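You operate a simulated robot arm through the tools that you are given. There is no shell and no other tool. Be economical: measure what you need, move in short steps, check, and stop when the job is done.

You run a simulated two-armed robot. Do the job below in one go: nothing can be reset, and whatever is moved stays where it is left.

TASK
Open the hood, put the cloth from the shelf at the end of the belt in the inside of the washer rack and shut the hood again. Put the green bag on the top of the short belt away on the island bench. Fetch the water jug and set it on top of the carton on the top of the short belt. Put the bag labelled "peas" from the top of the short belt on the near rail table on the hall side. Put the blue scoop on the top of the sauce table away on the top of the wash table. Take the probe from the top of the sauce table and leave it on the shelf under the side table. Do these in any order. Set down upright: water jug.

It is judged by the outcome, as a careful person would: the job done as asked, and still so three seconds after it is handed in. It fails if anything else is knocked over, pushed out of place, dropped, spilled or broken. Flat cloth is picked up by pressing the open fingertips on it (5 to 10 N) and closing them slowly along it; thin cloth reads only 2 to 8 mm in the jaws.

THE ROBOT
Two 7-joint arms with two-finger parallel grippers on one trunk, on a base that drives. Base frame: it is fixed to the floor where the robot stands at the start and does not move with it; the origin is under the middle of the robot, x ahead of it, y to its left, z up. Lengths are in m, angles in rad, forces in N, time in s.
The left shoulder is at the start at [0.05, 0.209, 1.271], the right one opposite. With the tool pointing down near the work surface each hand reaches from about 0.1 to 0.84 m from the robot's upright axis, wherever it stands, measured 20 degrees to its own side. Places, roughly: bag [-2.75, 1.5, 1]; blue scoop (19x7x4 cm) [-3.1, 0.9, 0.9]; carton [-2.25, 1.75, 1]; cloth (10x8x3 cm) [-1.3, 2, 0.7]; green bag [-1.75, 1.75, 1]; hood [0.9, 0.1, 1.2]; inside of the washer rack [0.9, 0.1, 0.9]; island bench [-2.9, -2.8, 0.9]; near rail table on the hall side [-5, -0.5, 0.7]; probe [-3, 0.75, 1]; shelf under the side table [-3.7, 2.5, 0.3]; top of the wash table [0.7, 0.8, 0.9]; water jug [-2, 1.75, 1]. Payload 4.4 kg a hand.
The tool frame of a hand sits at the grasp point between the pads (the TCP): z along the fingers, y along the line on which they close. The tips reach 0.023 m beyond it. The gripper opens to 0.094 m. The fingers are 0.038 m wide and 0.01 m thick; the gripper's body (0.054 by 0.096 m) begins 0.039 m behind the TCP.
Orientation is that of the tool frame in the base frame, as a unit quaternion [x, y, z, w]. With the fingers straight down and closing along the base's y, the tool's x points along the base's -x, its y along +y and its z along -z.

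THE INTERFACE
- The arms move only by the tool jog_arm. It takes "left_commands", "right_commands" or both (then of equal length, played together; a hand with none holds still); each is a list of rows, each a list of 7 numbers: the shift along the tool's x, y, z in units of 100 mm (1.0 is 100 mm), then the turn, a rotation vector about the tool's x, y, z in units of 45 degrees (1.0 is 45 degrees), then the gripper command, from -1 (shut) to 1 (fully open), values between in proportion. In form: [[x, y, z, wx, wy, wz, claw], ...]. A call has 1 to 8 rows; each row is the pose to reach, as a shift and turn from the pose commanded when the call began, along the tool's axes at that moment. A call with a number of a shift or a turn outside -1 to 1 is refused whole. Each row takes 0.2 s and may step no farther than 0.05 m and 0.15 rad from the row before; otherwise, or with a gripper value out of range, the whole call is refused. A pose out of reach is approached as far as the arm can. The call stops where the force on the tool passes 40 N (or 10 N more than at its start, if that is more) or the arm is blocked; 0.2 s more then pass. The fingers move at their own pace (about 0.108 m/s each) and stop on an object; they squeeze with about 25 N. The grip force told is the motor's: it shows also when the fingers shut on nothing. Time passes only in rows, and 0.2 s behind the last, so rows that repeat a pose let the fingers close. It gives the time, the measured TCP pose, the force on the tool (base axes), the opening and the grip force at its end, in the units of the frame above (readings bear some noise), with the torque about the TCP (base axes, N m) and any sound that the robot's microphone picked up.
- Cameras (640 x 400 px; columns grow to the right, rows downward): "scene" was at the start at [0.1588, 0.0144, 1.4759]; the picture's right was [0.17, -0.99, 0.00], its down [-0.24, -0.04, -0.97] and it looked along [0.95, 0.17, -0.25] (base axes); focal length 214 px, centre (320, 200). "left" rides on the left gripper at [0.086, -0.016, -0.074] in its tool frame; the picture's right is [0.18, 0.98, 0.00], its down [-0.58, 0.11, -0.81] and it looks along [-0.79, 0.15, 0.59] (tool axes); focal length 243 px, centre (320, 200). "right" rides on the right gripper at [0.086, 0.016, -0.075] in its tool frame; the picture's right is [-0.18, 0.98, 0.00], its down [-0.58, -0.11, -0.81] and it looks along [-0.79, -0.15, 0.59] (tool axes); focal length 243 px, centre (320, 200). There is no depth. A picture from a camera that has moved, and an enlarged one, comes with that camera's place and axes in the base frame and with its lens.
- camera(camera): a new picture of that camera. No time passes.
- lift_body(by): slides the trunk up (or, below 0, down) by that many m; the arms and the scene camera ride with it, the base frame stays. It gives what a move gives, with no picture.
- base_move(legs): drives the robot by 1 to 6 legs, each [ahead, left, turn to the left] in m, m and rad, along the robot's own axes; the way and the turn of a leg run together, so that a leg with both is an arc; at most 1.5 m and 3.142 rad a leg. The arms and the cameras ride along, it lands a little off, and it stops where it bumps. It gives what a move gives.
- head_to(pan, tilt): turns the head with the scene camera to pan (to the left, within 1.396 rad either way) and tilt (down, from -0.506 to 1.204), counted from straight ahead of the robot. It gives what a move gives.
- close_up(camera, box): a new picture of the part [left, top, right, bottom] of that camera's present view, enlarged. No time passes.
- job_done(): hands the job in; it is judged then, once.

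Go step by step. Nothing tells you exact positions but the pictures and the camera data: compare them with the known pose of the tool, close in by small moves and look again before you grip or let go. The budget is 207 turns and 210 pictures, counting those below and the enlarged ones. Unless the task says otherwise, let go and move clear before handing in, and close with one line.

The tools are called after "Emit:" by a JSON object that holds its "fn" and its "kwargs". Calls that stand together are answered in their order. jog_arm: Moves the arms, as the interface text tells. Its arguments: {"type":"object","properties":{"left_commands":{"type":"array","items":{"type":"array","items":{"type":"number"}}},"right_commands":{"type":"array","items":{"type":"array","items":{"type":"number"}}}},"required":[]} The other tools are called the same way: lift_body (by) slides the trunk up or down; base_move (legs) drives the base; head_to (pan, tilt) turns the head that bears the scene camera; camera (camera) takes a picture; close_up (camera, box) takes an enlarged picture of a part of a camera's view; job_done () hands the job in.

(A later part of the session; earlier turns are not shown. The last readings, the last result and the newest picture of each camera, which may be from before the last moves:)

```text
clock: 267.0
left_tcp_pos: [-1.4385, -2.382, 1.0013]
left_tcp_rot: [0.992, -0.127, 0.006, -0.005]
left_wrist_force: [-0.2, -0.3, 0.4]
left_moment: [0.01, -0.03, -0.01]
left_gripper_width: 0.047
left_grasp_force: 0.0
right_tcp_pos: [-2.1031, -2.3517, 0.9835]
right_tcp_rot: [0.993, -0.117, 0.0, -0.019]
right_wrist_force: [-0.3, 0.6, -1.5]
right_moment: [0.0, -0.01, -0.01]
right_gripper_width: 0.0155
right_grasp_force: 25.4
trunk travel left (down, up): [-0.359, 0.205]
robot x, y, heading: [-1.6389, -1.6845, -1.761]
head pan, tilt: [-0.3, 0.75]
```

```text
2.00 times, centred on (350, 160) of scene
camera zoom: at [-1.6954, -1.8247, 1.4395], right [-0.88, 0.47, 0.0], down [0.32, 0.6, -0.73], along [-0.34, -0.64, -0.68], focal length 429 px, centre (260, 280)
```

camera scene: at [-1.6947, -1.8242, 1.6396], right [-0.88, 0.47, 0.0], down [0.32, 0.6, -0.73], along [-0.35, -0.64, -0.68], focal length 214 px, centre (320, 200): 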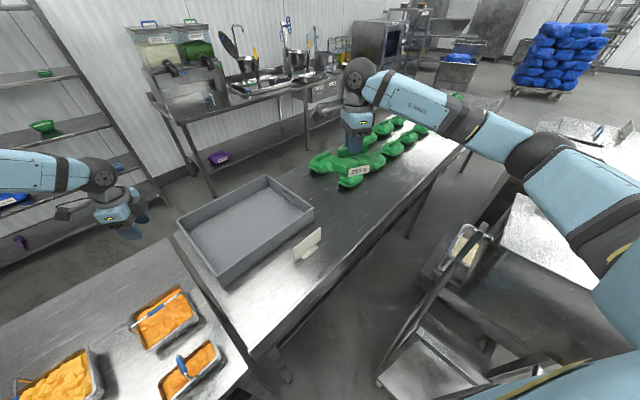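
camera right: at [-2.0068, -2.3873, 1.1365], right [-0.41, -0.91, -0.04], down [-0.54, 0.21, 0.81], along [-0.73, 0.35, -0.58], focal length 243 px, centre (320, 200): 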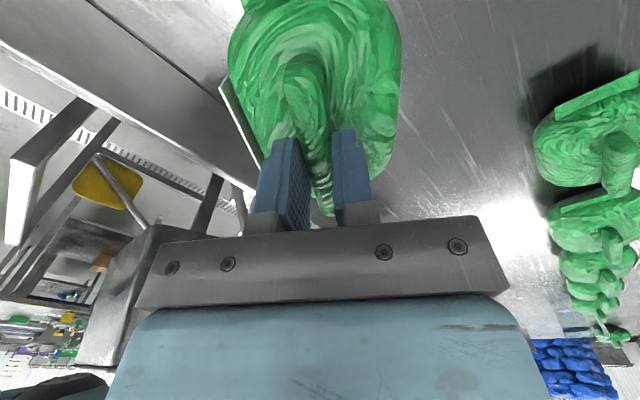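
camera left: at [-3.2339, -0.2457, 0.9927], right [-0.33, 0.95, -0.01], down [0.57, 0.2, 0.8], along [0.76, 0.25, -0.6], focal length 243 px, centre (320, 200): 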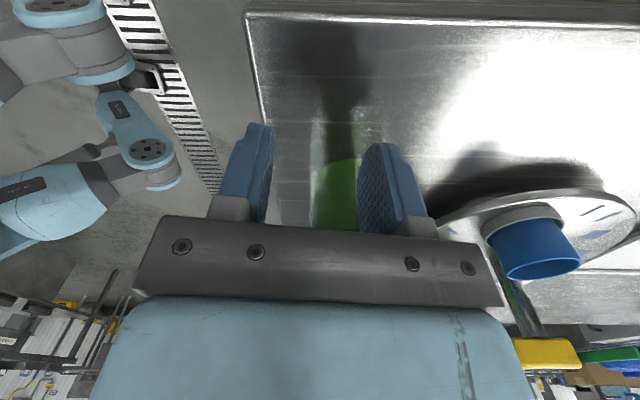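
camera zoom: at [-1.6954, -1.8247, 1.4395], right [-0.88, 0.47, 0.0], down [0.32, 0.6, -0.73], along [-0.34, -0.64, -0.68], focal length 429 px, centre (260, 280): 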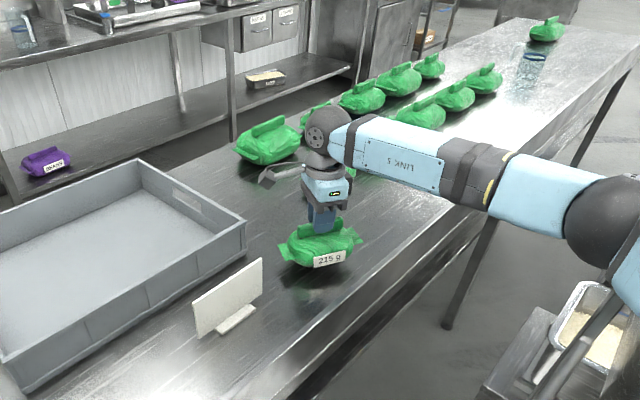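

Emit:
{"fn": "jog_arm", "kwargs": {"right_commands": [[0, 0, 0.1, 0, 0, 0, -1], [0, 0, 0.2, 0, 0, 0, -1], [0, 0, 0.3, 0, 0, 0, -1]]}}

Emit:
{"fn": "close_up", "kwargs": {"camera": "scene", "box": [240, 60, 460, 260]}}

```text
clock: 267.9
left_tcp_pos: [-1.4394, -2.38, 1.0022]
left_tcp_rot: [0.992, -0.128, 0.006, -0.005]
left_wrist_force: [-0.9, -0.2, 0.3]
left_moment: [0.02, 0.0, 0.01]
left_gripper_width: 0.0467
left_grasp_force: 0.1
right_tcp_pos: [-2.105, -2.3527, 0.9644]
right_tcp_rot: [0.993, -0.118, 0.001, -0.009]
right_wrist_force: [0.6, 4.8, 21.8]
right_moment: [-0.15, 0.47, -0.03]
right_gripper_width: 0.0155
right_grasp_force: 25.0
trunk travel left (down, up): [-0.359, 0.205]
robot x, y, heading: [-1.6442, -1.6862, -1.766]
head pan, tilt: [-0.3, 0.75]
stopped in row 3 (right hand): the force on the tool passed its limit at 43 N (the readings are from after the stop); the commanded pose is now the measured one
```

```text
2.00 times, centred on (350, 160) of scene
camera zoom: at [-1.6937, -1.8224, 1.4399], right [-0.88, 0.47, 0.0], down [0.32, 0.6, -0.73], along [-0.35, -0.65, -0.68], focal length 429 px, centre (260, 280)
```

zoom: 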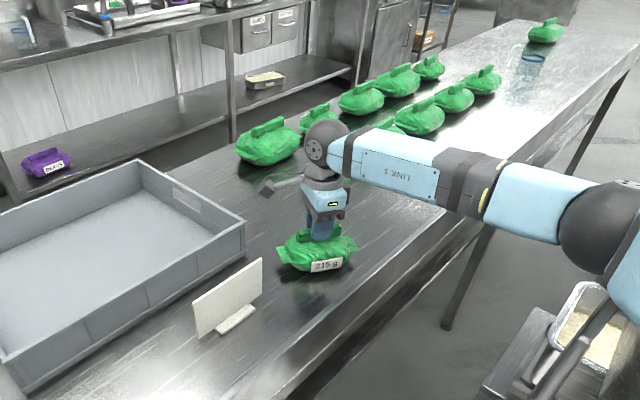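

Landed on the bench. Release and rise.

Emit:
{"fn": "jog_arm", "kwargs": {"right_commands": [[0, 0, -0.03, 0, 0, 0, -0.6], [0, 0, -0.03, 0, 0, 0, -0.2], [0, 0, -0.03, 0, 0, 0, 0.1], [0, 0, -0.03, 0, 0, 0, 0.1], [0, 0, -0.4, 0, 0, 0, 0.1], [0, 0, -0.8, 0, 0, 0, 0.1]]}}

Emit:
{"fn": "lift_body", "kwargs": {"by": 0.2}}

Emit:
{"fn": "close_up", "kwargs": {"camera": "scene", "box": [240, 60, 460, 260]}}

```text
clock: 269.3
left_tcp_pos: [-1.4383, -2.3817, 1.0013]
left_tcp_rot: [0.992, -0.127, 0.006, -0.005]
left_wrist_force: [0.5, 0.3, 0.3]
left_moment: [0.04, -0.01, 0.0]
left_gripper_width: 0.0471
left_grasp_force: 0.0
right_tcp_pos: [-2.106, -2.3546, 1.0382]
right_tcp_rot: [0.993, -0.119, 0.001, -0.015]
right_wrist_force: [0.4, 0.7, 0.1]
right_moment: [0.02, 0.0, -0.02]
right_gripper_width: 0.0518
right_grasp_force: 0.0
trunk travel left (down, up): [-0.359, 0.205]
robot x, y, heading: [-1.6428, -1.6822, -1.762]
head pan, tilt: [-0.3, 0.75]
```

```text
clock: 271.5
left_tcp_pos: [-1.4377, -2.3814, 1.2016]
left_tcp_rot: [0.992, -0.127, 0.007, -0.005]
left_wrist_force: [0.5, -0.6, -0.2]
left_moment: [0.01, -0.02, -0.02]
left_gripper_width: 0.0471
left_grasp_force: 0.1
right_tcp_pos: [-2.1063, -2.3539, 1.2379]
right_tcp_rot: [0.993, -0.118, 0.001, -0.014]
right_wrist_force: [0.1, -0.4, -0.8]
right_moment: [-0.04, 0.02, 0.0]
right_gripper_width: 0.0517
right_grasp_force: 0.1
trunk travel left (down, up): [-0.559, 0.005]
robot x, y, heading: [-1.6426, -1.6831, -1.762]
head pan, tilt: [-0.3, 0.75]
```

```text
2.00 times, centred on (350, 160) of scene
camera zoom: at [-1.6953, -1.8243, 1.6395], right [-0.88, 0.47, 0.0], down [0.32, 0.6, -0.73], along [-0.35, -0.64, -0.68], focal length 429 px, centre (260, 280)
```

zoom: 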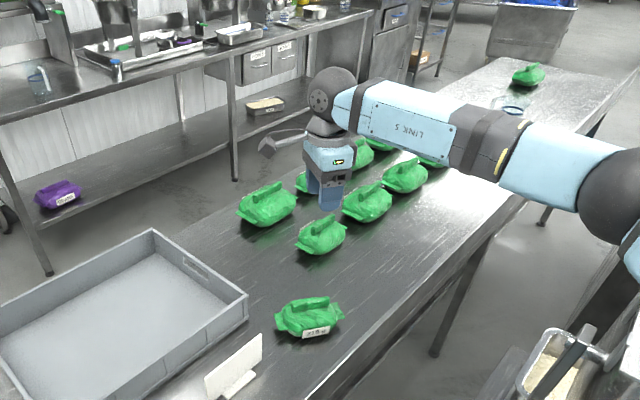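

Emit:
{"fn": "jog_arm", "kwargs": {"right_commands": [[0, -0.3, -0.1, 0, 0, 0, 0.1], [0, -0.6, -0.2, 0, 0, 0, 0.1], [0, -1, -0.3, 0, 0, 0, 0.1]]}}

Emit:
{"fn": "jog_arm", "kwargs": {"right_commands": [[0, -0.3, 0, 0, 0, 0, 0.1], [0, -0.6, 0, 0, 0, 0, 0.5], [0, -1, 0, 0, 0, 0, 1], [0, -1, 0, 0, 0, 0, 1]]}}

Emit:
{"fn": "base_move", "kwargs": {"legs": [[0, 0, 0.49], [-0.85, 0.2, 0], [-0.95, 0.25, 0], [0, 0, -1.57]]}}

Emit:
{"fn": "head_to", "kwargs": {"pan": -0.5, "tilt": 0.5}}

Emit:
{"fn": "camera", "kwargs": {"camera": "scene"}}

```text
clock: 272.3
left_tcp_pos: [-1.4379, -2.3797, 1.203]
left_tcp_rot: [0.992, -0.127, 0.005, -0.004]
left_wrist_force: [0.3, -0.7, 0.4]
left_moment: [-0.02, 0.03, -0.03]
left_gripper_width: 0.0468
left_grasp_force: 0.0
right_tcp_pos: [-2.0819, -2.2547, 1.2728]
right_tcp_rot: [0.993, -0.117, 0.001, -0.014]
right_wrist_force: [-0.9, -0.7, 0.1]
right_moment: [0.01, -0.01, 0.0]
right_gripper_width: 0.0518
right_grasp_force: 0.1
trunk travel left (down, up): [-0.559, 0.005]
robot x, y, heading: [-1.6431, -1.6814, -1.761]
head pan, tilt: [-0.3, 0.75]
```

```text
clock: 273.3
left_tcp_pos: [-1.4388, -2.3824, 1.1995]
left_tcp_rot: [0.992, -0.127, 0.006, -0.005]
left_wrist_force: [0.1, 0.1, 0.3]
left_moment: [0.05, 0.01, 0.02]
left_gripper_width: 0.0469
left_grasp_force: 0.0
right_tcp_pos: [-2.0597, -2.1612, 1.2734]
right_tcp_rot: [0.993, -0.118, 0.001, -0.015]
right_wrist_force: [-0.5, -0.4, -0.2]
right_moment: [0.01, -0.02, -0.02]
right_gripper_width: 0.0941
right_grasp_force: 0.0
trunk travel left (down, up): [-0.559, 0.005]
robot x, y, heading: [-1.642, -1.6825, -1.765]
head pan, tilt: [-0.3, 0.75]
```

```text
clock: 287.8
left_tcp_pos: [-2.2667, -0.3488, 1.2019]
left_tcp_rot: [0.786, -0.619, 0.008, -0.002]
left_wrist_force: [-0.1, 0.2, -0.4]
left_moment: [-0.02, 0.02, 0.0]
left_gripper_width: 0.0472
left_grasp_force: 0.2
right_tcp_pos: [-2.3645, 0.3029, 1.2729]
right_tcp_rot: [0.791, -0.612, 0.008, -0.012]
right_wrist_force: [-0.2, 0.0, -0.3]
right_moment: [0.02, -0.01, -0.02]
right_gripper_width: 0.0941
right_grasp_force: 0.0
trunk travel left (down, up): [-0.559, 0.005]
robot x, y, heading: [-1.7476, 0.1576, -2.838]
head pan, tilt: [-0.3, 0.75]
```

```text
clock: 288.6
left_tcp_pos: [-2.2664, -0.3477, 1.2013]
left_tcp_rot: [0.785, -0.619, 0.008, -0.002]
left_wrist_force: [0.4, -0.6, 0.0]
left_moment: [0.02, 0.0, 0.0]
left_gripper_width: 0.0471
left_grasp_force: 0.1
right_tcp_pos: [-2.3657, 0.3034, 1.2745]
right_tcp_rot: [0.791, -0.611, 0.008, -0.011]
right_wrist_force: [-0.1, -0.8, -0.6]
right_moment: [0.04, -0.03, 0.0]
right_gripper_width: 0.0942
right_grasp_force: 0.0
trunk travel left (down, up): [-0.559, 0.005]
robot x, y, heading: [-1.7463, 0.158, -2.841]
head pan, tilt: [-0.499, 0.499]
```

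```text
77 pictures are left
camera scene: at [-1.9012, 0.1572, 1.6615], right [0.2, 0.98, 0.0], down [0.47, -0.09, -0.88], along [-0.86, 0.17, -0.48], focal length 214 px, centre (320, 200)
```

scene: 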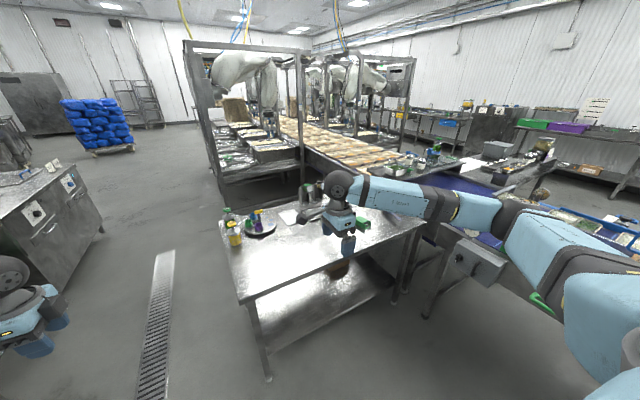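

Emit:
{"fn": "base_move", "kwargs": {"legs": [[0, -0.7, 0], [0.33, 0, 0]]}}

Emit:
{"fn": "head_to", "kwargs": {"pan": -0.3, "tilt": 0.75}}

Emit:
{"fn": "camera", "kwargs": {"camera": "scene"}}

Emit:
{"fn": "camera", "kwargs": {"camera": "right"}}

```text
clock: 296.9
left_tcp_pos: [-2.7877, 0.2171, 1.2034]
left_tcp_rot: [0.786, -0.618, 0.008, -0.001]
left_wrist_force: [0.3, 0.0, 0.3]
left_moment: [0.01, 0.0, 0.0]
left_gripper_width: 0.0471
left_grasp_force: 0.0
right_tcp_pos: [-2.8861, 0.8695, 1.2747]
right_tcp_rot: [0.791, -0.612, 0.008, -0.011]
right_wrist_force: [-0.1, -0.3, -0.9]
right_moment: [0.02, -0.01, -0.01]
right_gripper_width: 0.0938
right_grasp_force: 0.1
trunk travel left (down, up): [-0.559, 0.005]
robot x, y, heading: [-2.2702, 0.7299, -2.836]
head pan, tilt: [-0.499, 0.499]
```

```text
clock: 297.7
left_tcp_pos: [-2.7896, 0.2179, 1.2007]
left_tcp_rot: [0.785, -0.619, 0.007, -0.002]
left_wrist_force: [0.2, 0.3, -0.4]
left_moment: [0.0, -0.03, 0.04]
left_gripper_width: 0.0473
left_grasp_force: 0.0
right_tcp_pos: [-2.8872, 0.8683, 1.2739]
right_tcp_rot: [0.791, -0.611, 0.008, -0.012]
right_wrist_force: [1.2, -0.1, 0.4]
right_moment: [0.04, -0.03, 0.0]
right_gripper_width: 0.094
right_grasp_force: 0.0
trunk travel left (down, up): [-0.559, 0.005]
robot x, y, heading: [-2.2748, 0.7262, -2.839]
head pan, tilt: [-0.3, 0.75]
```

```text
76 pictures are left
camera scene: at [-2.4182, 0.7044, 1.6395], right [0.0, 1.0, 0.0], down [0.68, 0.0, -0.73], along [-0.73, 0.0, -0.68], focal length 214 px, centre (320, 200)
```

scene: 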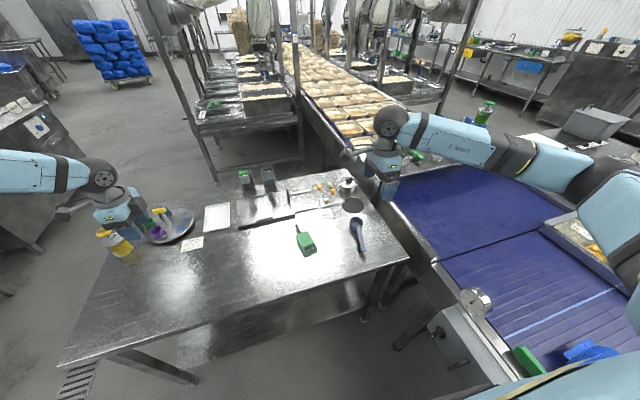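

```text
75 pictures are left
camera right: at [-2.8853, 0.7791, 1.3462], right [-1.0, -0.07, -0.03], down [-0.06, 0.58, 0.81], along [-0.04, 0.81, -0.59], focal length 243 px, centre (320, 200)
```

right: 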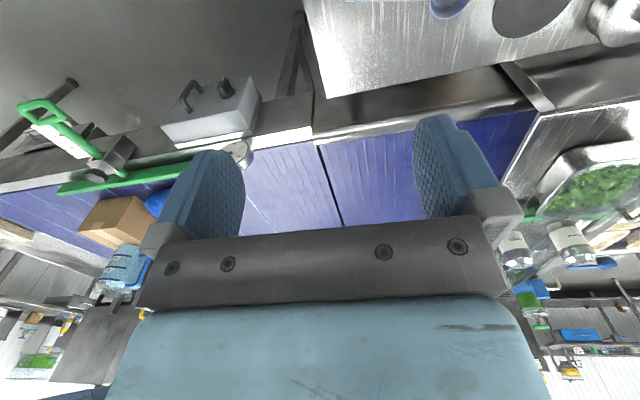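

Emit:
{"fn": "jog_arm", "kwargs": {"right_commands": [[-0.05, 0.1, 0.15, 0, 0, -0.16, 1], [-0.1, 0.2, 0.3, 0, 0, -0.32, 0.8], [-0.15, 0.3, 0.45, 0, 0, -0.48, 0.5], [-0.2, 0.45, 0.6, 0, 0, -0.64, 0.3], [-0.29, 0.63, 0.8, 0, 0, -0.83, 0.2]]}}

Emit:
{"fn": "jog_arm", "kwargs": {"right_commands": [[0, 0, 0.2, 0, 0, -0.17, 0.2], [0, 0, 0.4, 0, 0, -0.34, 0.2], [0, 0, 0.6, 0, 0, -0.5, 0.2], [0, 0, 0.8, 0, 0, -0.67, 0.2], [0, 0, 0.95, 0, 0, -0.84, 0.2]]}}

Emit:
{"fn": "camera", "kwargs": {"camera": "right"}}

Emit:
{"fn": "close_up", "kwargs": {"camera": "scene", "box": [260, 160, 420, 270]}}

```text
clock: 298.9
left_tcp_pos: [-2.7898, 0.217, 1.2008]
left_tcp_rot: [0.786, -0.619, 0.009, -0.001]
left_wrist_force: [-0.1, -0.1, 0.4]
left_moment: [-0.01, -0.04, -0.03]
left_gripper_width: 0.0471
left_grasp_force: 0.1
right_tcp_pos: [-2.9538, 0.8825, 1.1921]
right_tcp_rot: [0.946, -0.325, 0.012, -0.009]
right_wrist_force: [-0.3, -0.1, -0.2]
right_moment: [0.03, 0.0, -0.01]
right_gripper_width: 0.0565
right_grasp_force: 0.1
trunk travel left (down, up): [-0.559, 0.005]
robot x, y, heading: [-2.2715, 0.724, -2.844]
head pan, tilt: [-0.3, 0.75]
```

```text
clock: 300.1
left_tcp_pos: [-2.7884, 0.2176, 1.2014]
left_tcp_rot: [0.785, -0.62, 0.008, -0.002]
left_wrist_force: [0.4, -0.3, 0.9]
left_moment: [0.03, -0.01, 0.02]
left_gripper_width: 0.0469
left_grasp_force: 0.0
right_tcp_pos: [-2.9514, 0.8809, 1.0972]
right_tcp_rot: [1.0, 0.0, 0.014, -0.004]
right_wrist_force: [0.0, 0.3, 0.2]
right_moment: [0.07, 0.02, -0.03]
right_gripper_width: 0.0562
right_grasp_force: 0.0
trunk travel left (down, up): [-0.559, 0.005]
robot x, y, heading: [-2.2699, 0.7281, -2.841]
head pan, tilt: [-0.3, 0.75]
```

```text
74 pictures are left
camera right: at [-2.8685, 0.8643, 1.1721], right [-0.19, -0.98, -0.01], down [-0.6, 0.1, 0.79], along [-0.78, 0.16, -0.61], focal length 243 px, centre (320, 200)
```

right: 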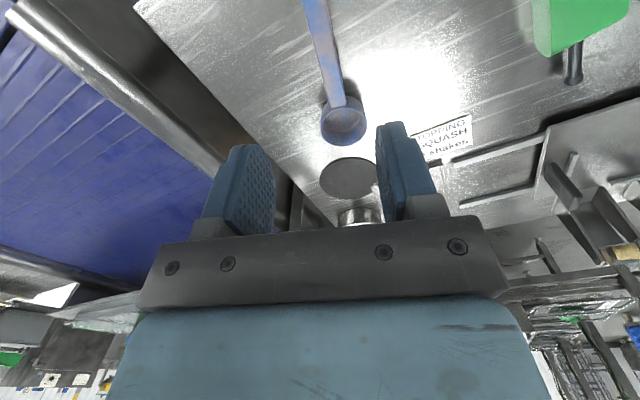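

```text
3.64 times, centred on (340, 215) of scene
camera zoom: at [-2.4177, 0.7047, 1.6396], right [0.0, 1.0, 0.0], down [0.68, 0.0, -0.73], along [-0.73, 0.0, -0.68], focal length 780 px, centre (247, 146)
```

zoom: 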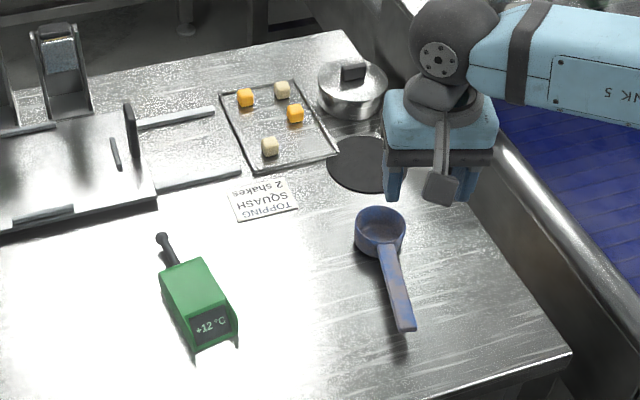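

Emit:
{"fn": "jog_arm", "kwargs": {"right_commands": [[0, 0, 0.3, 0, 0, 0, 0.2], [0, 0, 0.6, 0, 0, 0, 0.2], [0, 0, 0.95, 0, 0, 0, 0.2]]}}

Emit:
{"fn": "jog_arm", "kwargs": {"right_commands": [[0, 0, 0.3, 0, 0, 0, 0], [0, 0, 0.55, 0, 0, 0, 0], [0, 0, 0.75, 0, 0, 0, 0]]}}

Emit:
{"fn": "camera", "kwargs": {"camera": "right"}}

Emit:
{"fn": "close_up", "kwargs": {"camera": "scene", "box": [260, 160, 420, 270]}}

```text
clock: 300.9
left_tcp_pos: [-2.7888, 0.2179, 1.2029]
left_tcp_rot: [0.785, -0.619, 0.008, -0.002]
left_wrist_force: [0.3, 0.3, 1.0]
left_moment: [0.0, -0.01, -0.01]
left_gripper_width: 0.0468
left_grasp_force: 0.1
right_tcp_pos: [-2.9485, 0.8818, 1.0011]
right_tcp_rot: [1.0, -0.002, 0.013, -0.004]
right_wrist_force: [0.3, -0.2, 0.0]
right_moment: [-0.01, -0.04, -0.01]
right_gripper_width: 0.0565
right_grasp_force: 0.1
trunk travel left (down, up): [-0.559, 0.005]
robot x, y, heading: [-2.2684, 0.7271, -2.847]
head pan, tilt: [-0.3, 0.75]
```

```text
clock: 301.7
left_tcp_pos: [-2.7887, 0.2186, 1.2017]
left_tcp_rot: [0.786, -0.618, 0.008, -0.002]
left_wrist_force: [-0.1, 0.0, 0.2]
left_moment: [-0.01, 0.02, 0.0]
left_gripper_width: 0.0468
left_grasp_force: 0.0
right_tcp_pos: [-2.9466, 0.8839, 0.927]
right_tcp_rot: [1.0, -0.002, 0.012, -0.004]
right_wrist_force: [-0.2, 0.2, -0.5]
right_moment: [-0.01, 0.0, -0.01]
right_gripper_width: 0.0468
right_grasp_force: 0.0
trunk travel left (down, up): [-0.559, 0.005]
robot x, y, heading: [-2.266, 0.7286, -2.839]
head pan, tilt: [-0.3, 0.75]
```

```text
72 pictures are left
camera right: at [-2.8634, 0.8657, 1.0025], right [-0.19, -0.98, -0.01], down [-0.6, 0.1, 0.79], along [-0.78, 0.16, -0.61], focal length 243 px, centre (320, 200)
```

right: 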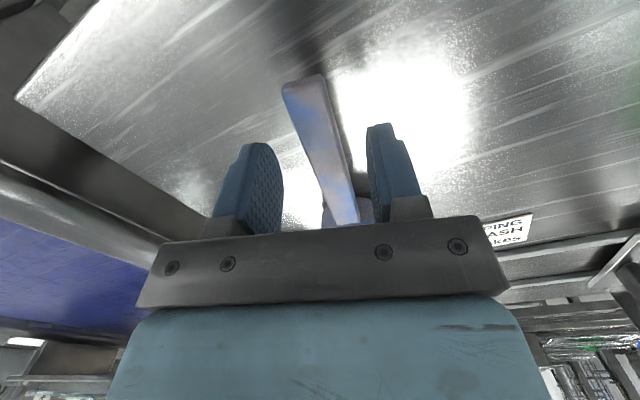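

```text
3.64 times, centred on (340, 215) of scene
camera zoom: at [-2.4174, 0.7047, 1.6396], right [0.0, 1.0, 0.0], down [0.68, 0.0, -0.73], along [-0.73, 0.0, -0.68], focal length 780 px, centre (247, 146)
```

zoom: 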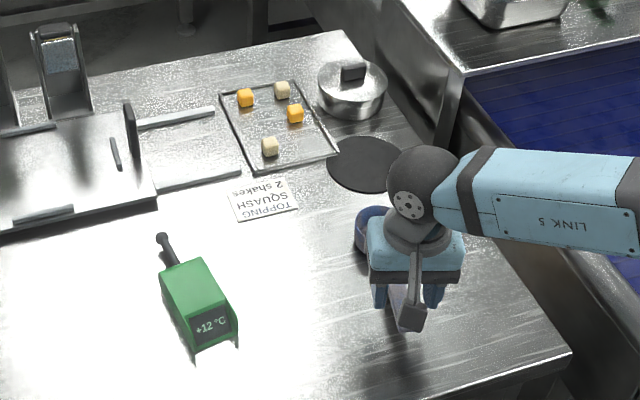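

Emit:
{"fn": "jog_arm", "kwargs": {"right_commands": [[0, 0, 0.04, 0, 0, 0, -0.3], [0, 0, 0.04, 0, 0, 0, -0.7], [0, 0, 0.04, 0, 0, 0, -1], [0, 0, 0.04, 0, 0, 0, -1], [0, 0, 0.04, 0, 0, 0, -1]]}}

Emit:
{"fn": "jog_arm", "kwargs": {"right_commands": [[0, 0, -0.2, 0, 0, 0, -1], [0, 0, -0.5, 0, 0, 0, -1], [0, 0, -0.8, 0, 0, 0, -1]]}}

Emit:
{"fn": "camera", "kwargs": {"camera": "right"}}

```text
clock: 302.9
left_tcp_pos: [-2.7872, 0.2161, 1.2023]
left_tcp_rot: [0.785, -0.619, 0.008, -0.002]
left_wrist_force: [0.1, 0.6, -0.1]
left_moment: [0.02, 0.01, -0.01]
left_gripper_width: 0.0469
left_grasp_force: 0.1
right_tcp_pos: [-2.9457, 0.883, 0.9225]
right_tcp_rot: [1.0, -0.002, 0.013, -0.004]
right_wrist_force: [-1.0, 0.6, 0.0]
right_moment: [0.05, 0.0, -0.01]
right_gripper_width: 0.0
right_grasp_force: 24.9
trunk travel left (down, up): [-0.559, 0.005]
robot x, y, heading: [-2.2702, 0.728, -2.838]
head pan, tilt: [-0.3, 0.75]
```

```text
clock: 303.7
left_tcp_pos: [-2.7884, 0.2173, 1.2035]
left_tcp_rot: [0.786, -0.618, 0.008, -0.002]
left_wrist_force: [0.1, -0.1, 0.2]
left_moment: [0.02, 0.02, -0.01]
left_gripper_width: 0.0468
left_grasp_force: 0.0
right_tcp_pos: [-2.9481, 0.8817, 1.0042]
right_tcp_rot: [1.0, -0.002, 0.013, -0.005]
right_wrist_force: [-1.0, 0.1, 0.0]
right_moment: [0.0, -0.03, -0.01]
right_gripper_width: 0.0
right_grasp_force: 25.2
trunk travel left (down, up): [-0.559, 0.005]
robot x, y, heading: [-2.2659, 0.7248, -2.841]
head pan, tilt: [-0.3, 0.75]
```

```text
70 pictures are left
camera right: at [-2.8649, 0.8647, 1.0796], right [-0.19, -0.98, -0.01], down [-0.6, 0.1, 0.79], along [-0.78, 0.16, -0.61], focal length 243 px, centre (320, 200)
```

right: 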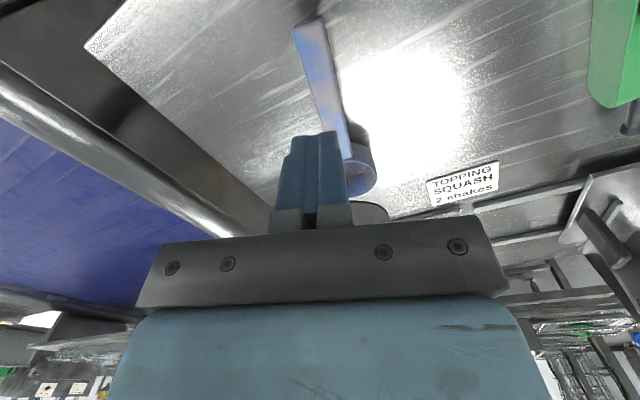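

Emit:
{"fn": "jog_arm", "kwargs": {"right_commands": [[0, 0, 0, 0, 0, 0, 0], [0, 0, 0.4, 0, 0, 0, 0], [0, 0, 0.8, 0, 0, 0, 0], [0, 0, 0.98, 0, 0, 0, 0]]}}

Emit:
{"fn": "jog_arm", "kwargs": {"right_commands": [[0, 0, 0.06, 0, 0, 0, 0], [0, 0, 0.12, 0, 0, 0, 0], [0, 0, 0.12, 0, 0, 0, -0.5], [0, 0, 0.12, 0, 0, 0, -1], [0, 0, 0.12, 0, 0, 0, -1], [0, 0, 0.12, 0, 0, 0, -1]]}}

Emit:
{"fn": "camera", "kwargs": {"camera": "right"}}

```text
clock: 304.7
left_tcp_pos: [-2.7886, 0.218, 1.2018]
left_tcp_rot: [0.785, -0.619, 0.008, -0.002]
left_wrist_force: [0.3, -0.3, -0.3]
left_moment: [0.0, 0.04, -0.03]
left_gripper_width: 0.0471
left_grasp_force: 0.1
right_tcp_pos: [-2.9456, 0.883, 0.9056]
right_tcp_rot: [1.0, -0.002, 0.013, -0.004]
right_wrist_force: [-0.1, 0.3, 0.7]
right_moment: [0.03, 0.02, 0.02]
right_gripper_width: 0.047
right_grasp_force: 0.0
trunk travel left (down, up): [-0.559, 0.005]
robot x, y, heading: [-2.2713, 0.7255, -2.842]
head pan, tilt: [-0.3, 0.75]
```

```text
clock: 306.1
left_tcp_pos: [-2.7883, 0.2167, 1.2011]
left_tcp_rot: [0.785, -0.619, 0.007, -0.002]
left_wrist_force: [-0.4, -0.9, -0.2]
left_moment: [-0.05, 0.0, 0.02]
left_gripper_width: 0.0471
left_grasp_force: 0.0
right_tcp_pos: [-2.9455, 0.8838, 0.8939]
right_tcp_rot: [1.0, -0.002, 0.013, -0.005]
right_wrist_force: [-0.2, 0.5, 0.3]
right_moment: [0.03, 0.0, 0.01]
right_gripper_width: 0.0215
right_grasp_force: 24.3
trunk travel left (down, up): [-0.559, 0.005]
robot x, y, heading: [-2.2724, 0.7228, -2.838]
head pan, tilt: [-0.3, 0.75]
```

```text
69 pictures are left
camera right: at [-2.8627, 0.8659, 0.9689], right [-0.19, -0.98, -0.01], down [-0.6, 0.1, 0.79], along [-0.78, 0.16, -0.61], focal length 243 px, centre (320, 200)
```

right: 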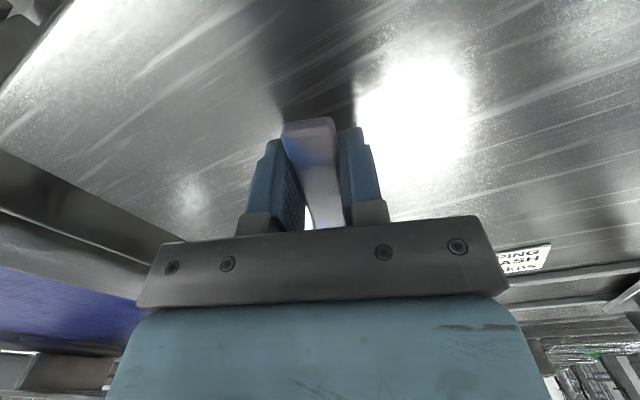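

Emit:
{"fn": "jog_arm", "kwargs": {"right_commands": [[0, 0, -0.2, 0, 0, 0, -1], [0, 0, -0.45, 0, 0, 0, -1], [0, 0, -0.7, 0, 0, 0, -1], [0.1, 0, -1, 0, 0, 0, -1]], "left_commands": [[0, 0, 0, 0, 0, -0.17, 0.3], [0, 0, 0, 0, 0, -0.35, 0.5], [0, 0, 0, 0, 0, -0.52, 0.5], [0, 0, 0, 0, 0, -0.7, 0.5]]}}

Emit:
{"fn": "jog_arm", "kwargs": {"right_commands": [[0.2, 0, -0.25, 0, 0, 0, -1], [0.4, 0, -0.5, 0, 0, 0, -1], [0.6, 0, -0.75, 0, 0, 0, -1], [0.8, 0, -1, 0, 0, 0, -1]], "left_commands": [[0, 0, 0, 0, 0, -0.17, 0.5], [0, 0, 0, 0, 0, -0.35, 0.5], [0, 0, 0, 0, 0, -0.52, 0.5], [0, 0, 0, 0, 0, -0.7, 0.5]]}}

Emit:
{"fn": "jog_arm", "kwargs": {"right_commands": [[0.2, 0, -0.25, 0, 0, 0, -1], [0.4, 0, -0.5, 0, 0, 0, -1], [0.6, 0, -0.75, 0, 0, 0, -1], [0.8, 0, -1, 0, 0, 0, -1]]}}

Emit:
{"fn": "base_move", "kwargs": {"legs": [[0, 0, -0.56]]}}

Emit:
{"fn": "head_to", "kwargs": {"pan": 0.3, "tilt": 0.75}}

Emit:
{"fn": "camera", "kwargs": {"camera": "scene"}}

Emit:
{"fn": "camera", "kwargs": {"camera": "left"}}

```text
clock: 307.1
left_tcp_pos: [-2.787, 0.2171, 1.202]
left_tcp_rot: [0.924, -0.381, 0.009, 0.001]
left_wrist_force: [-0.4, 0.5, 0.9]
left_moment: [-0.01, 0.02, -0.03]
left_gripper_width: 0.0704
left_grasp_force: 0.0
right_tcp_pos: [-2.9372, 0.8826, 0.995]
right_tcp_rot: [1.0, -0.002, 0.013, -0.005]
right_wrist_force: [0.1, 0.1, 0.0]
right_moment: [0.01, -0.04, 0.0]
right_gripper_width: 0.0215
right_grasp_force: 25.2
trunk travel left (down, up): [-0.559, 0.005]
robot x, y, heading: [-2.2681, 0.7286, -2.84]
head pan, tilt: [-0.3, 0.75]
```

```text
clock: 308.1
left_tcp_pos: [-2.7872, 0.2174, 1.2026]
left_tcp_rot: [0.993, -0.115, 0.008, 0.003]
left_wrist_force: [0.2, 0.1, -0.1]
left_moment: [0.04, -0.02, 0.0]
left_gripper_width: 0.0703
left_grasp_force: 0.1
right_tcp_pos: [-2.8604, 0.8823, 1.0963]
right_tcp_rot: [1.0, -0.003, 0.014, -0.004]
right_wrist_force: [0.8, 0.0, -0.7]
right_moment: [-0.01, -0.08, -0.04]
right_gripper_width: 0.0217
right_grasp_force: 25.6
trunk travel left (down, up): [-0.559, 0.005]
robot x, y, heading: [-2.2646, 0.7258, -2.839]
head pan, tilt: [-0.3, 0.75]
```

```text
clock: 309.1
left_tcp_pos: [-2.7877, 0.2181, 1.2015]
left_tcp_rot: [0.993, -0.117, 0.007, 0.004]
left_wrist_force: [0.3, 0.0, 1.0]
left_moment: [0.0, 0.02, 0.0]
left_gripper_width: 0.0703
left_grasp_force: 0.1
right_tcp_pos: [-2.7833, 0.8815, 1.1991]
right_tcp_rot: [1.0, -0.002, 0.013, -0.004]
right_wrist_force: [-0.9, -0.1, -0.9]
right_moment: [-0.01, -0.03, 0.02]
right_gripper_width: 0.0214
right_grasp_force: 25.1
trunk travel left (down, up): [-0.559, 0.005]
robot x, y, heading: [-2.2701, 0.7283, -2.836]
head pan, tilt: [-0.3, 0.75]
```

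```text
clock: 311.0
left_tcp_pos: [-2.9786, 0.5684, 1.2013]
left_tcp_rot: [0.923, -0.385, 0.007, 0.005]
left_wrist_force: [1.0, -0.4, -0.5]
left_moment: [0.0, 0.0, -0.01]
left_gripper_width: 0.0703
left_grasp_force: 0.0
right_tcp_pos: [-2.6247, 1.1291, 1.1979]
right_tcp_rot: [0.961, -0.276, 0.014, -0.001]
right_wrist_force: [-0.2, 0.6, -0.7]
right_moment: [-0.03, -0.05, -0.01]
right_gripper_width: 0.0213
right_grasp_force: 25.2
trunk travel left (down, up): [-0.559, 0.005]
robot x, y, heading: [-2.2667, 0.7266, 2.888]
head pan, tilt: [-0.3, 0.75]
```

```text
clock: 312.0
left_tcp_pos: [-2.9793, 0.5684, 1.2017]
left_tcp_rot: [0.923, -0.385, 0.007, 0.005]
left_wrist_force: [0.2, -0.4, -0.5]
left_moment: [0.0, 0.01, -0.01]
left_gripper_width: 0.0705
left_grasp_force: 0.1
right_tcp_pos: [-2.6255, 1.1298, 1.1986]
right_tcp_rot: [0.961, -0.276, 0.013, 0.0]
right_wrist_force: [0.6, 0.0, 0.2]
right_moment: [-0.01, -0.04, -0.01]
right_gripper_width: 0.0214
right_grasp_force: 24.6
trunk travel left (down, up): [-0.559, 0.005]
robot x, y, heading: [-2.2645, 0.7261, 2.884]
head pan, tilt: [0.3, 0.75]
```

```text
68 pictures are left
camera scene: at [-2.4182, 0.738, 1.6396], right [-0.04, 1.0, 0.0], down [0.68, 0.03, -0.73], along [-0.73, -0.03, -0.68], focal length 214 px, centre (320, 200)
```

scene: 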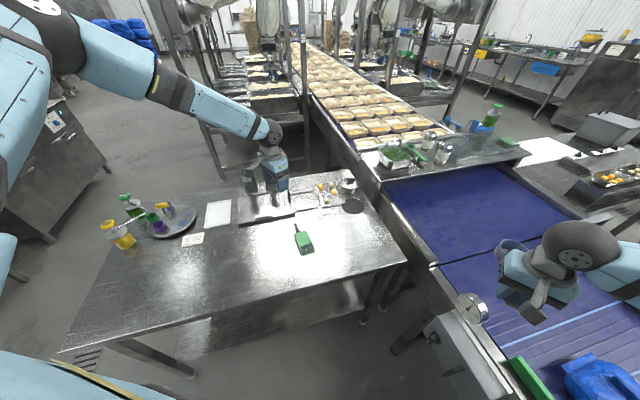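

```text
67 pictures are left
camera left: at [-2.9081, 0.5187, 1.2777], right [-0.57, -0.82, 0.01], down [-0.49, 0.35, 0.8], along [-0.66, 0.45, -0.6], focal length 243 px, centre (320, 200)
```

left: 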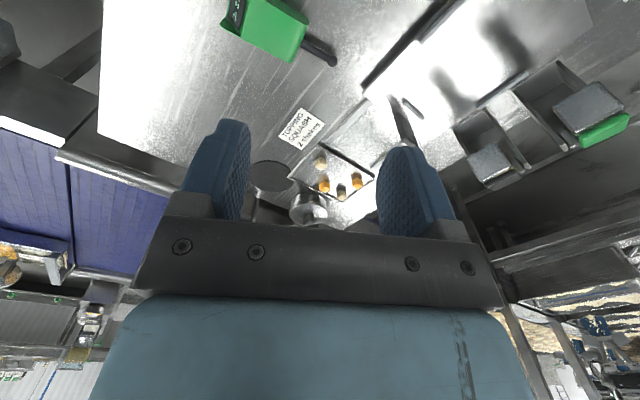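

Emit:
{"fn": "jog_arm", "kwargs": {"left_commands": [[-0.08, -0.13, 0.18, 0, 0, -0.16, 0.5], [-0.16, -0.27, 0.36, 0, 0, -0.32, 0.5], [-0.25, -0.4, 0.54, 0, 0, -0.48, 0.5], [-0.33, -0.54, 0.72, 0, 0, -0.65, 0.5], [-0.41, -0.68, 0.9, 0, 0, -0.81, 0.5]]}}

Emit:
{"fn": "jog_arm", "kwargs": {"left_commands": [[0, 0, 0.2, 0, 0, -0.16, 0.5], [0, 0, 0.4, 0, 0, -0.32, 0.5], [0, 0, 0.6, 0, 0, -0.48, 0.5], [0, 0, 0.8, 0, 0, -0.65, 0.5], [0, 0, 1, 0, 0, -0.81, 0.5]]}}

Emit:
{"fn": "camera", "kwargs": {"camera": "left"}}

Emit:
{"fn": "close_up", "kwargs": {"camera": "scene", "box": [230, 170, 390, 280]}}

```text
clock: 313.2
left_tcp_pos: [-2.9236, 0.5859, 1.175]
left_tcp_rot: [0.997, -0.076, 0.004, 0.005]
left_wrist_force: [0.3, 1.3, 0.3]
left_moment: [0.02, 0.01, 0.04]
left_gripper_width: 0.0705
left_grasp_force: 0.0
left hand out of reach, approached as far as the arm can: row 1, 2, 3, 4, 5
right_tcp_pos: [-2.6258, 1.1299, 1.1993]
right_tcp_rot: [0.961, -0.277, 0.014, -0.001]
right_wrist_force: [0.6, 0.5, -0.2]
right_moment: [-0.05, -0.06, 0.01]
right_gripper_width: 0.0213
right_grasp_force: 24.5
trunk travel left (down, up): [-0.559, 0.005]
robot x, y, heading: [-2.2695, 0.7282, 2.882]
head pan, tilt: [0.3, 0.75]
```

```text
clock: 314.4
left_tcp_pos: [-2.8991, 0.5441, 1.1331]
left_tcp_rot: [0.971, 0.24, 0.003, 0.009]
left_wrist_force: [0.4, -0.1, 0.2]
left_moment: [0.0, 0.0, 0.01]
left_gripper_width: 0.0702
left_grasp_force: 0.1
left hand out of reach, approached as far as the arm can: row 1, 2, 3, 4, 5
right_tcp_pos: [-2.6255, 1.1295, 1.1989]
right_tcp_rot: [0.961, -0.276, 0.013, 0.0]
right_wrist_force: [-0.3, -0.2, -0.2]
right_moment: [-0.01, -0.08, 0.01]
right_gripper_width: 0.0216
right_grasp_force: 24.9
trunk travel left (down, up): [-0.559, 0.005]
robot x, y, heading: [-2.2708, 0.7251, 2.888]
head pan, tilt: [0.3, 0.75]
```

```text
66 pictures are left
camera left: at [-2.8322, 0.6004, 1.2071], right [0.62, -0.78, 0.02], down [-0.47, -0.36, 0.81], along [-0.63, -0.51, -0.59], focal length 243 px, centre (320, 200)
```

left: 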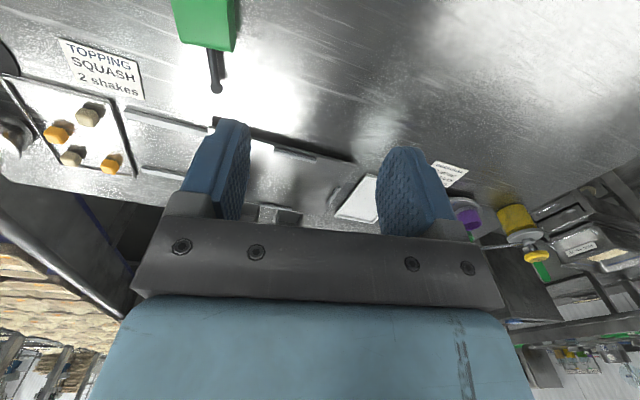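

```text
3.64 times, centred on (310, 225) of scene
camera zoom: at [-2.4182, 0.7378, 1.6396], right [-0.04, 1.0, 0.0], down [0.68, 0.03, -0.73], along [-0.73, -0.03, -0.68], focal length 780 px, centre (356, 109)
```

zoom: 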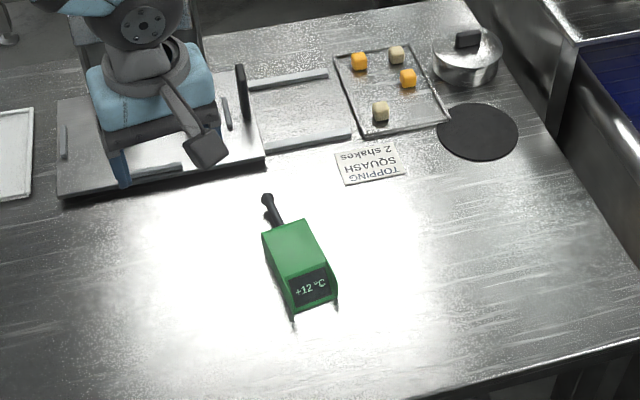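

Emit:
{"fn": "jog_arm", "kwargs": {"right_commands": [[0, 0, -0.25, 0, 0, 0, -1], [0, 0, -0.5, 0, 0, 0, -1], [0, 0, -0.75, 0, 0, 0, -1], [0, 0, -1, 0, 0, 0, -1]]}}

Emit:
{"fn": "jog_arm", "kwargs": {"right_commands": [[0, 0, -0.25, 0, 0, 0, -1], [0, 0, -0.5, 0, 0, 0, -1], [0, 0, -0.75, 0, 0, 0, -1], [0, 0, -1, 0, 0, 0, -1]]}}

Emit:
{"fn": "lift_body", "kwargs": {"by": -0.1}}

Emit:
{"fn": "jog_arm", "kwargs": {"left_commands": [[0, -0.25, 0, 0, 0, 0, 0.5], [0, -0.5, 0, 0, 0, 0, 0.5], [0, -0.75, 0, 0, 0, 0, 0.5], [0, -1, 0, 0, 0, 0, 0.5]]}}

Emit:
{"fn": "camera", "kwargs": {"camera": "left"}}

```text
clock: 315.4
left_tcp_pos: [-2.8993, 0.5442, 1.1328]
left_tcp_rot: [0.971, 0.239, 0.002, 0.008]
left_wrist_force: [-0.8, -0.3, -0.1]
left_moment: [-0.01, 0.0, -0.02]
left_gripper_width: 0.0708
left_grasp_force: 0.0
right_tcp_pos: [-2.6278, 1.1308, 1.2995]
right_tcp_rot: [0.961, -0.276, 0.015, 0.0]
right_wrist_force: [0.1, 0.1, -0.3]
right_moment: [-0.03, -0.07, 0.02]
right_gripper_width: 0.0212
right_grasp_force: 25.4
trunk travel left (down, up): [-0.559, 0.005]
robot x, y, heading: [-2.2686, 0.7227, 2.879]
head pan, tilt: [0.3, 0.75]
```

```text
clock: 316.4
left_tcp_pos: [-2.9006, 0.5443, 1.1321]
left_tcp_rot: [0.971, 0.239, 0.002, 0.008]
left_wrist_force: [-0.2, -0.3, -0.3]
left_moment: [0.0, -0.04, 0.02]
left_gripper_width: 0.0704
left_grasp_force: 0.0
right_tcp_pos: [-2.6313, 1.1303, 1.3993]
right_tcp_rot: [0.961, -0.277, 0.013, 0.0]
right_wrist_force: [0.3, -0.8, -1.8]
right_moment: [-0.02, -0.05, 0.0]
right_gripper_width: 0.0214
right_grasp_force: 24.7
trunk travel left (down, up): [-0.559, 0.005]
robot x, y, heading: [-2.2702, 0.7288, 2.889]
head pan, tilt: [0.3, 0.75]
```

```text
clock: 317.8
left_tcp_pos: [-2.8998, 0.5462, 1.0333]
left_tcp_rot: [0.971, 0.238, 0.002, 0.007]
left_wrist_force: [-0.3, 0.1, 0.0]
left_moment: [-0.01, 0.02, -0.04]
left_gripper_width: 0.0704
left_grasp_force: 0.0
right_tcp_pos: [-2.6307, 1.1311, 1.2985]
right_tcp_rot: [0.961, -0.277, 0.013, 0.0]
right_wrist_force: [-0.2, 1.1, -1.1]
right_moment: [-0.05, -0.04, 0.01]
right_gripper_width: 0.0215
right_grasp_force: 25.4
trunk travel left (down, up): [-0.459, 0.105]
robot x, y, heading: [-2.2721, 0.7281, 2.888]
head pan, tilt: [0.3, 0.75]
```

```text
clock: 318.8
left_tcp_pos: [-2.9188, 0.5883, 1.0768]
left_tcp_rot: [0.971, 0.239, 0.002, 0.007]
left_wrist_force: [-0.3, -0.1, 0.0]
left_moment: [0.0, 0.02, 0.02]
left_gripper_width: 0.0705
left_grasp_force: 0.1
left hand out of reach, approached as far as the arm can: row 1, 2, 3, 4
right_tcp_pos: [-2.6303, 1.1304, 1.2986]
right_tcp_rot: [0.961, -0.276, 0.015, 0.0]
right_wrist_force: [-0.1, -0.2, -0.3]
right_moment: [-0.04, -0.05, 0.01]
right_gripper_width: 0.0214
right_grasp_force: 25.2
trunk travel left (down, up): [-0.459, 0.105]
robot x, y, heading: [-2.2681, 0.7229, 2.884]
head pan, tilt: [0.3, 0.75]
```

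```text
64 pictures are left
camera left: at [-2.8513, 0.6433, 1.1513], right [0.62, -0.79, 0.01], down [-0.47, -0.36, 0.81], along [-0.63, -0.51, -0.59], focal length 243 px, centre (320, 200)
```

left: 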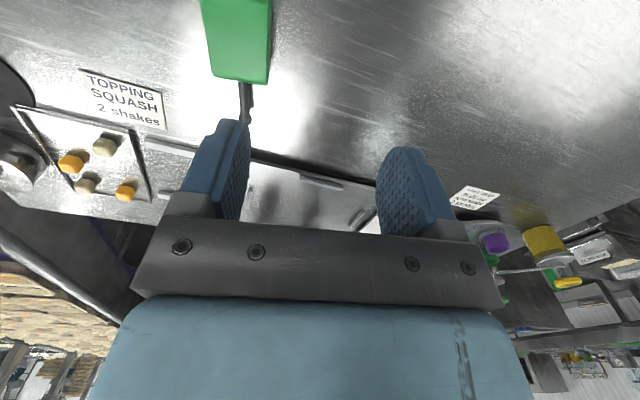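

Emit:
{"fn": "base_move", "kwargs": {"legs": [[0.053, -0.045, 0]]}}

Emit:
{"fn": "lift_body", "kwargs": {"by": -0.11}}

Emit:
{"fn": "camera", "kwargs": {"camera": "left"}}

Emit:
{"fn": "close_up", "kwargs": {"camera": "scene", "box": [230, 140, 390, 250]}}

```text
clock: 319.8
left_tcp_pos: [-2.9574, 0.643, 1.078]
left_tcp_rot: [0.971, 0.238, 0.002, 0.007]
left_wrist_force: [-0.6, 0.7, -0.3]
left_moment: [-0.03, 0.01, 0.02]
left_gripper_width: 0.0705
left_grasp_force: 0.1
right_tcp_pos: [-2.6697, 1.1869, 1.2996]
right_tcp_rot: [0.961, -0.277, 0.014, 0.0]
right_wrist_force: [0.5, 0.2, -1.3]
right_moment: [-0.03, -0.08, 0.01]
right_gripper_width: 0.0215
right_grasp_force: 25.4
trunk travel left (down, up): [-0.459, 0.105]
robot x, y, heading: [-2.3105, 0.7843, 2.885]
head pan, tilt: [0.3, 0.75]
```

```text
clock: 321.3
left_tcp_pos: [-2.9576, 0.6446, 0.967]
left_tcp_rot: [0.971, 0.239, 0.002, 0.007]
left_wrist_force: [-0.2, -0.4, 1.3]
left_moment: [0.0, 0.01, 0.01]
left_gripper_width: 0.0705
left_grasp_force: 0.1
right_tcp_pos: [-2.6695, 1.1872, 1.1887]
right_tcp_rot: [0.961, -0.276, 0.014, -0.001]
right_wrist_force: [0.4, 0.3, -0.4]
right_moment: [0.0, -0.07, -0.04]
right_gripper_width: 0.0213
right_grasp_force: 24.6
trunk travel left (down, up): [-0.349, 0.215]
robot x, y, heading: [-2.3071, 0.7799, 2.886]
head pan, tilt: [0.3, 0.75]
```

```text
63 pictures are left
camera left: at [-2.8903, 0.699, 1.0412], right [0.62, -0.79, 0.01], down [-0.47, -0.36, 0.81], along [-0.63, -0.51, -0.59], focal length 243 px, centre (320, 200)
```

left: 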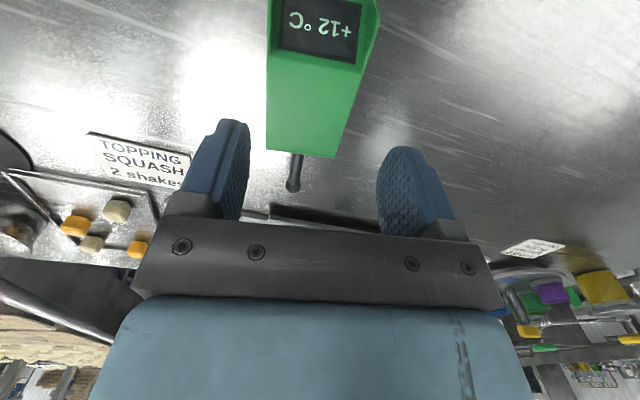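

```text
3.64 times, centred on (310, 195) of scene
camera zoom: at [-2.4569, 0.7942, 1.4297], right [-0.04, 1.0, 0.0], down [0.68, 0.03, -0.73], along [-0.73, -0.03, -0.68], focal length 780 px, centre (356, 218)
```

zoom: 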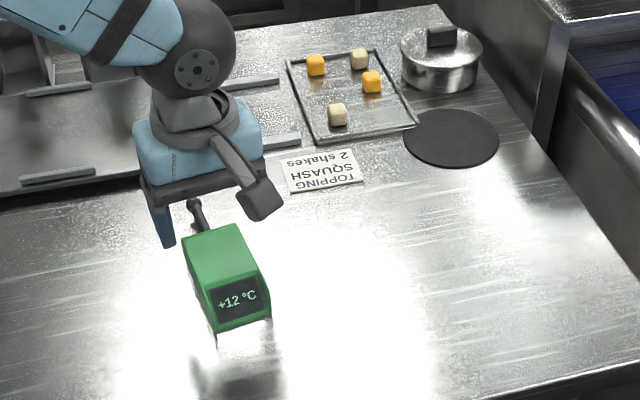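

Emit:
{"fn": "jog_arm", "kwargs": {"left_commands": [[0, 0, 0, 0, 0, 0, 1], [0, 0, 0, 0, 0, 0, 1]]}}

Emit:
{"fn": "lift_body", "kwargs": {"by": -0.07}}

Emit:
{"fn": "camera", "kwargs": {"camera": "left"}}

```text
clock: 321.9
left_tcp_pos: [-2.9593, 0.6446, 0.9671]
left_tcp_rot: [0.971, 0.239, 0.001, 0.006]
left_wrist_force: [-0.7, 0.0, -0.3]
left_moment: [0.02, 0.01, 0.01]
left_gripper_width: 0.0939
left_grasp_force: 0.1
right_tcp_pos: [-2.6695, 1.1861, 1.1892]
right_tcp_rot: [0.961, -0.275, 0.014, -0.001]
right_wrist_force: [-0.1, 0.7, -1.0]
right_moment: [-0.04, -0.03, -0.02]
right_gripper_width: 0.0214
right_grasp_force: 24.6
trunk travel left (down, up): [-0.349, 0.215]
robot x, y, heading: [-2.3087, 0.7834, 2.883]
head pan, tilt: [0.3, 0.75]
```

```text
clock: 322.9
left_tcp_pos: [-2.9582, 0.6449, 0.896]
left_tcp_rot: [0.971, 0.238, 0.002, 0.006]
left_wrist_force: [0.4, -1.2, -0.2]
left_moment: [-0.03, 0.0, -0.02]
left_gripper_width: 0.0943
left_grasp_force: 0.1
right_tcp_pos: [-2.6696, 1.1866, 1.119]
right_tcp_rot: [0.961, -0.277, 0.013, 0.0]
right_wrist_force: [0.0, -0.3, -0.3]
right_moment: [0.02, -0.05, 0.02]
right_gripper_width: 0.0214
right_grasp_force: 25.0
trunk travel left (down, up): [-0.279, 0.285]
robot x, y, heading: [-2.3098, 0.78, 2.885]
head pan, tilt: [0.3, 0.75]
```

```text
61 pictures are left
camera left: at [-2.8903, 0.6991, 0.9712], right [0.62, -0.79, 0.01], down [-0.47, -0.36, 0.81], along [-0.63, -0.51, -0.59], focal length 243 px, centre (320, 200)
```

left: 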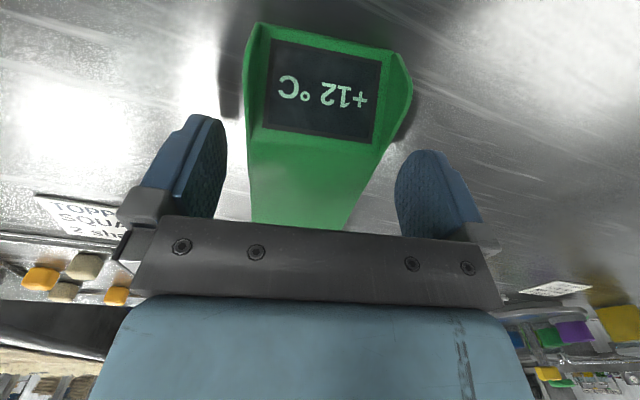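

Aligned; close on the body and lift.

Emit:
{"fn": "jog_arm", "kwargs": {"left_commands": [[0, 0, 0, 0, 0, 0, 0.5], [0, 0, 0, 0, 0, 0, 0], [0, 0, 0, 0, 0, 0, -0.5], [0, 0, 0, 0, 0, 0, -1], [0, 0, 0, 0, 0, 0, -1]]}}

Emit:
{"fn": "lift_body", "kwargs": {"by": 0.25}}

Emit:
{"fn": "camera", "kwargs": {"camera": "left"}}

```text
clock: 324.1
left_tcp_pos: [-2.958, 0.6438, 0.897]
left_tcp_rot: [0.971, 0.239, 0.002, 0.007]
left_wrist_force: [-0.7, 0.1, 0.6]
left_moment: [0.09, -0.07, 0.03]
left_gripper_width: 0.0555
left_grasp_force: 25.7
right_tcp_pos: [-2.6701, 1.1878, 1.1185]
right_tcp_rot: [0.961, -0.277, 0.014, -0.001]
right_wrist_force: [0.7, -0.1, 0.2]
right_moment: [-0.02, -0.09, -0.01]
right_gripper_width: 0.0215
right_grasp_force: 25.0
trunk travel left (down, up): [-0.279, 0.285]
robot x, y, heading: [-2.3125, 0.7843, 2.885]
head pan, tilt: [0.3, 0.75]
```

```text
clock: 326.7
left_tcp_pos: [-2.9575, 0.6439, 1.1464]
left_tcp_rot: [0.971, 0.238, 0.002, 0.006]
left_wrist_force: [0.1, -0.2, -1.7]
left_moment: [0.04, 0.04, 0.01]
left_gripper_width: 0.0557
left_grasp_force: 24.6
right_tcp_pos: [-2.6695, 1.1858, 1.3686]
right_tcp_rot: [0.961, -0.277, 0.015, 0.0]
right_wrist_force: [0.6, -0.1, -1.4]
right_moment: [0.01, -0.03, 0.01]
right_gripper_width: 0.0217
right_grasp_force: 25.1
trunk travel left (down, up): [-0.529, 0.035]
robot x, y, heading: [-2.3069, 0.7817, 2.88]
head pan, tilt: [0.3, 0.75]
```

```text
60 pictures are left
camera left: at [-2.8907, 0.6991, 1.2208], right [0.62, -0.79, 0.01], down [-0.47, -0.36, 0.81], along [-0.63, -0.51, -0.59], focal length 243 px, centre (320, 200)
```

left: 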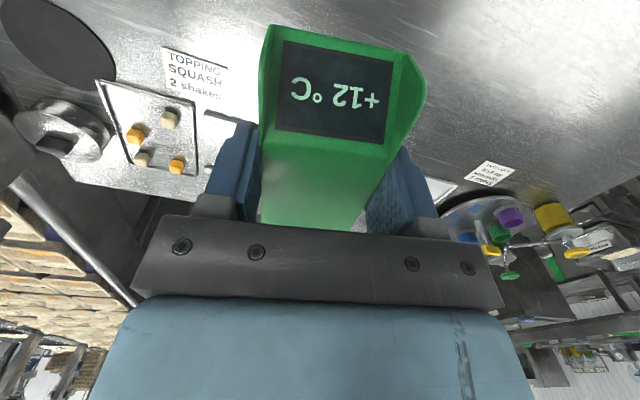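

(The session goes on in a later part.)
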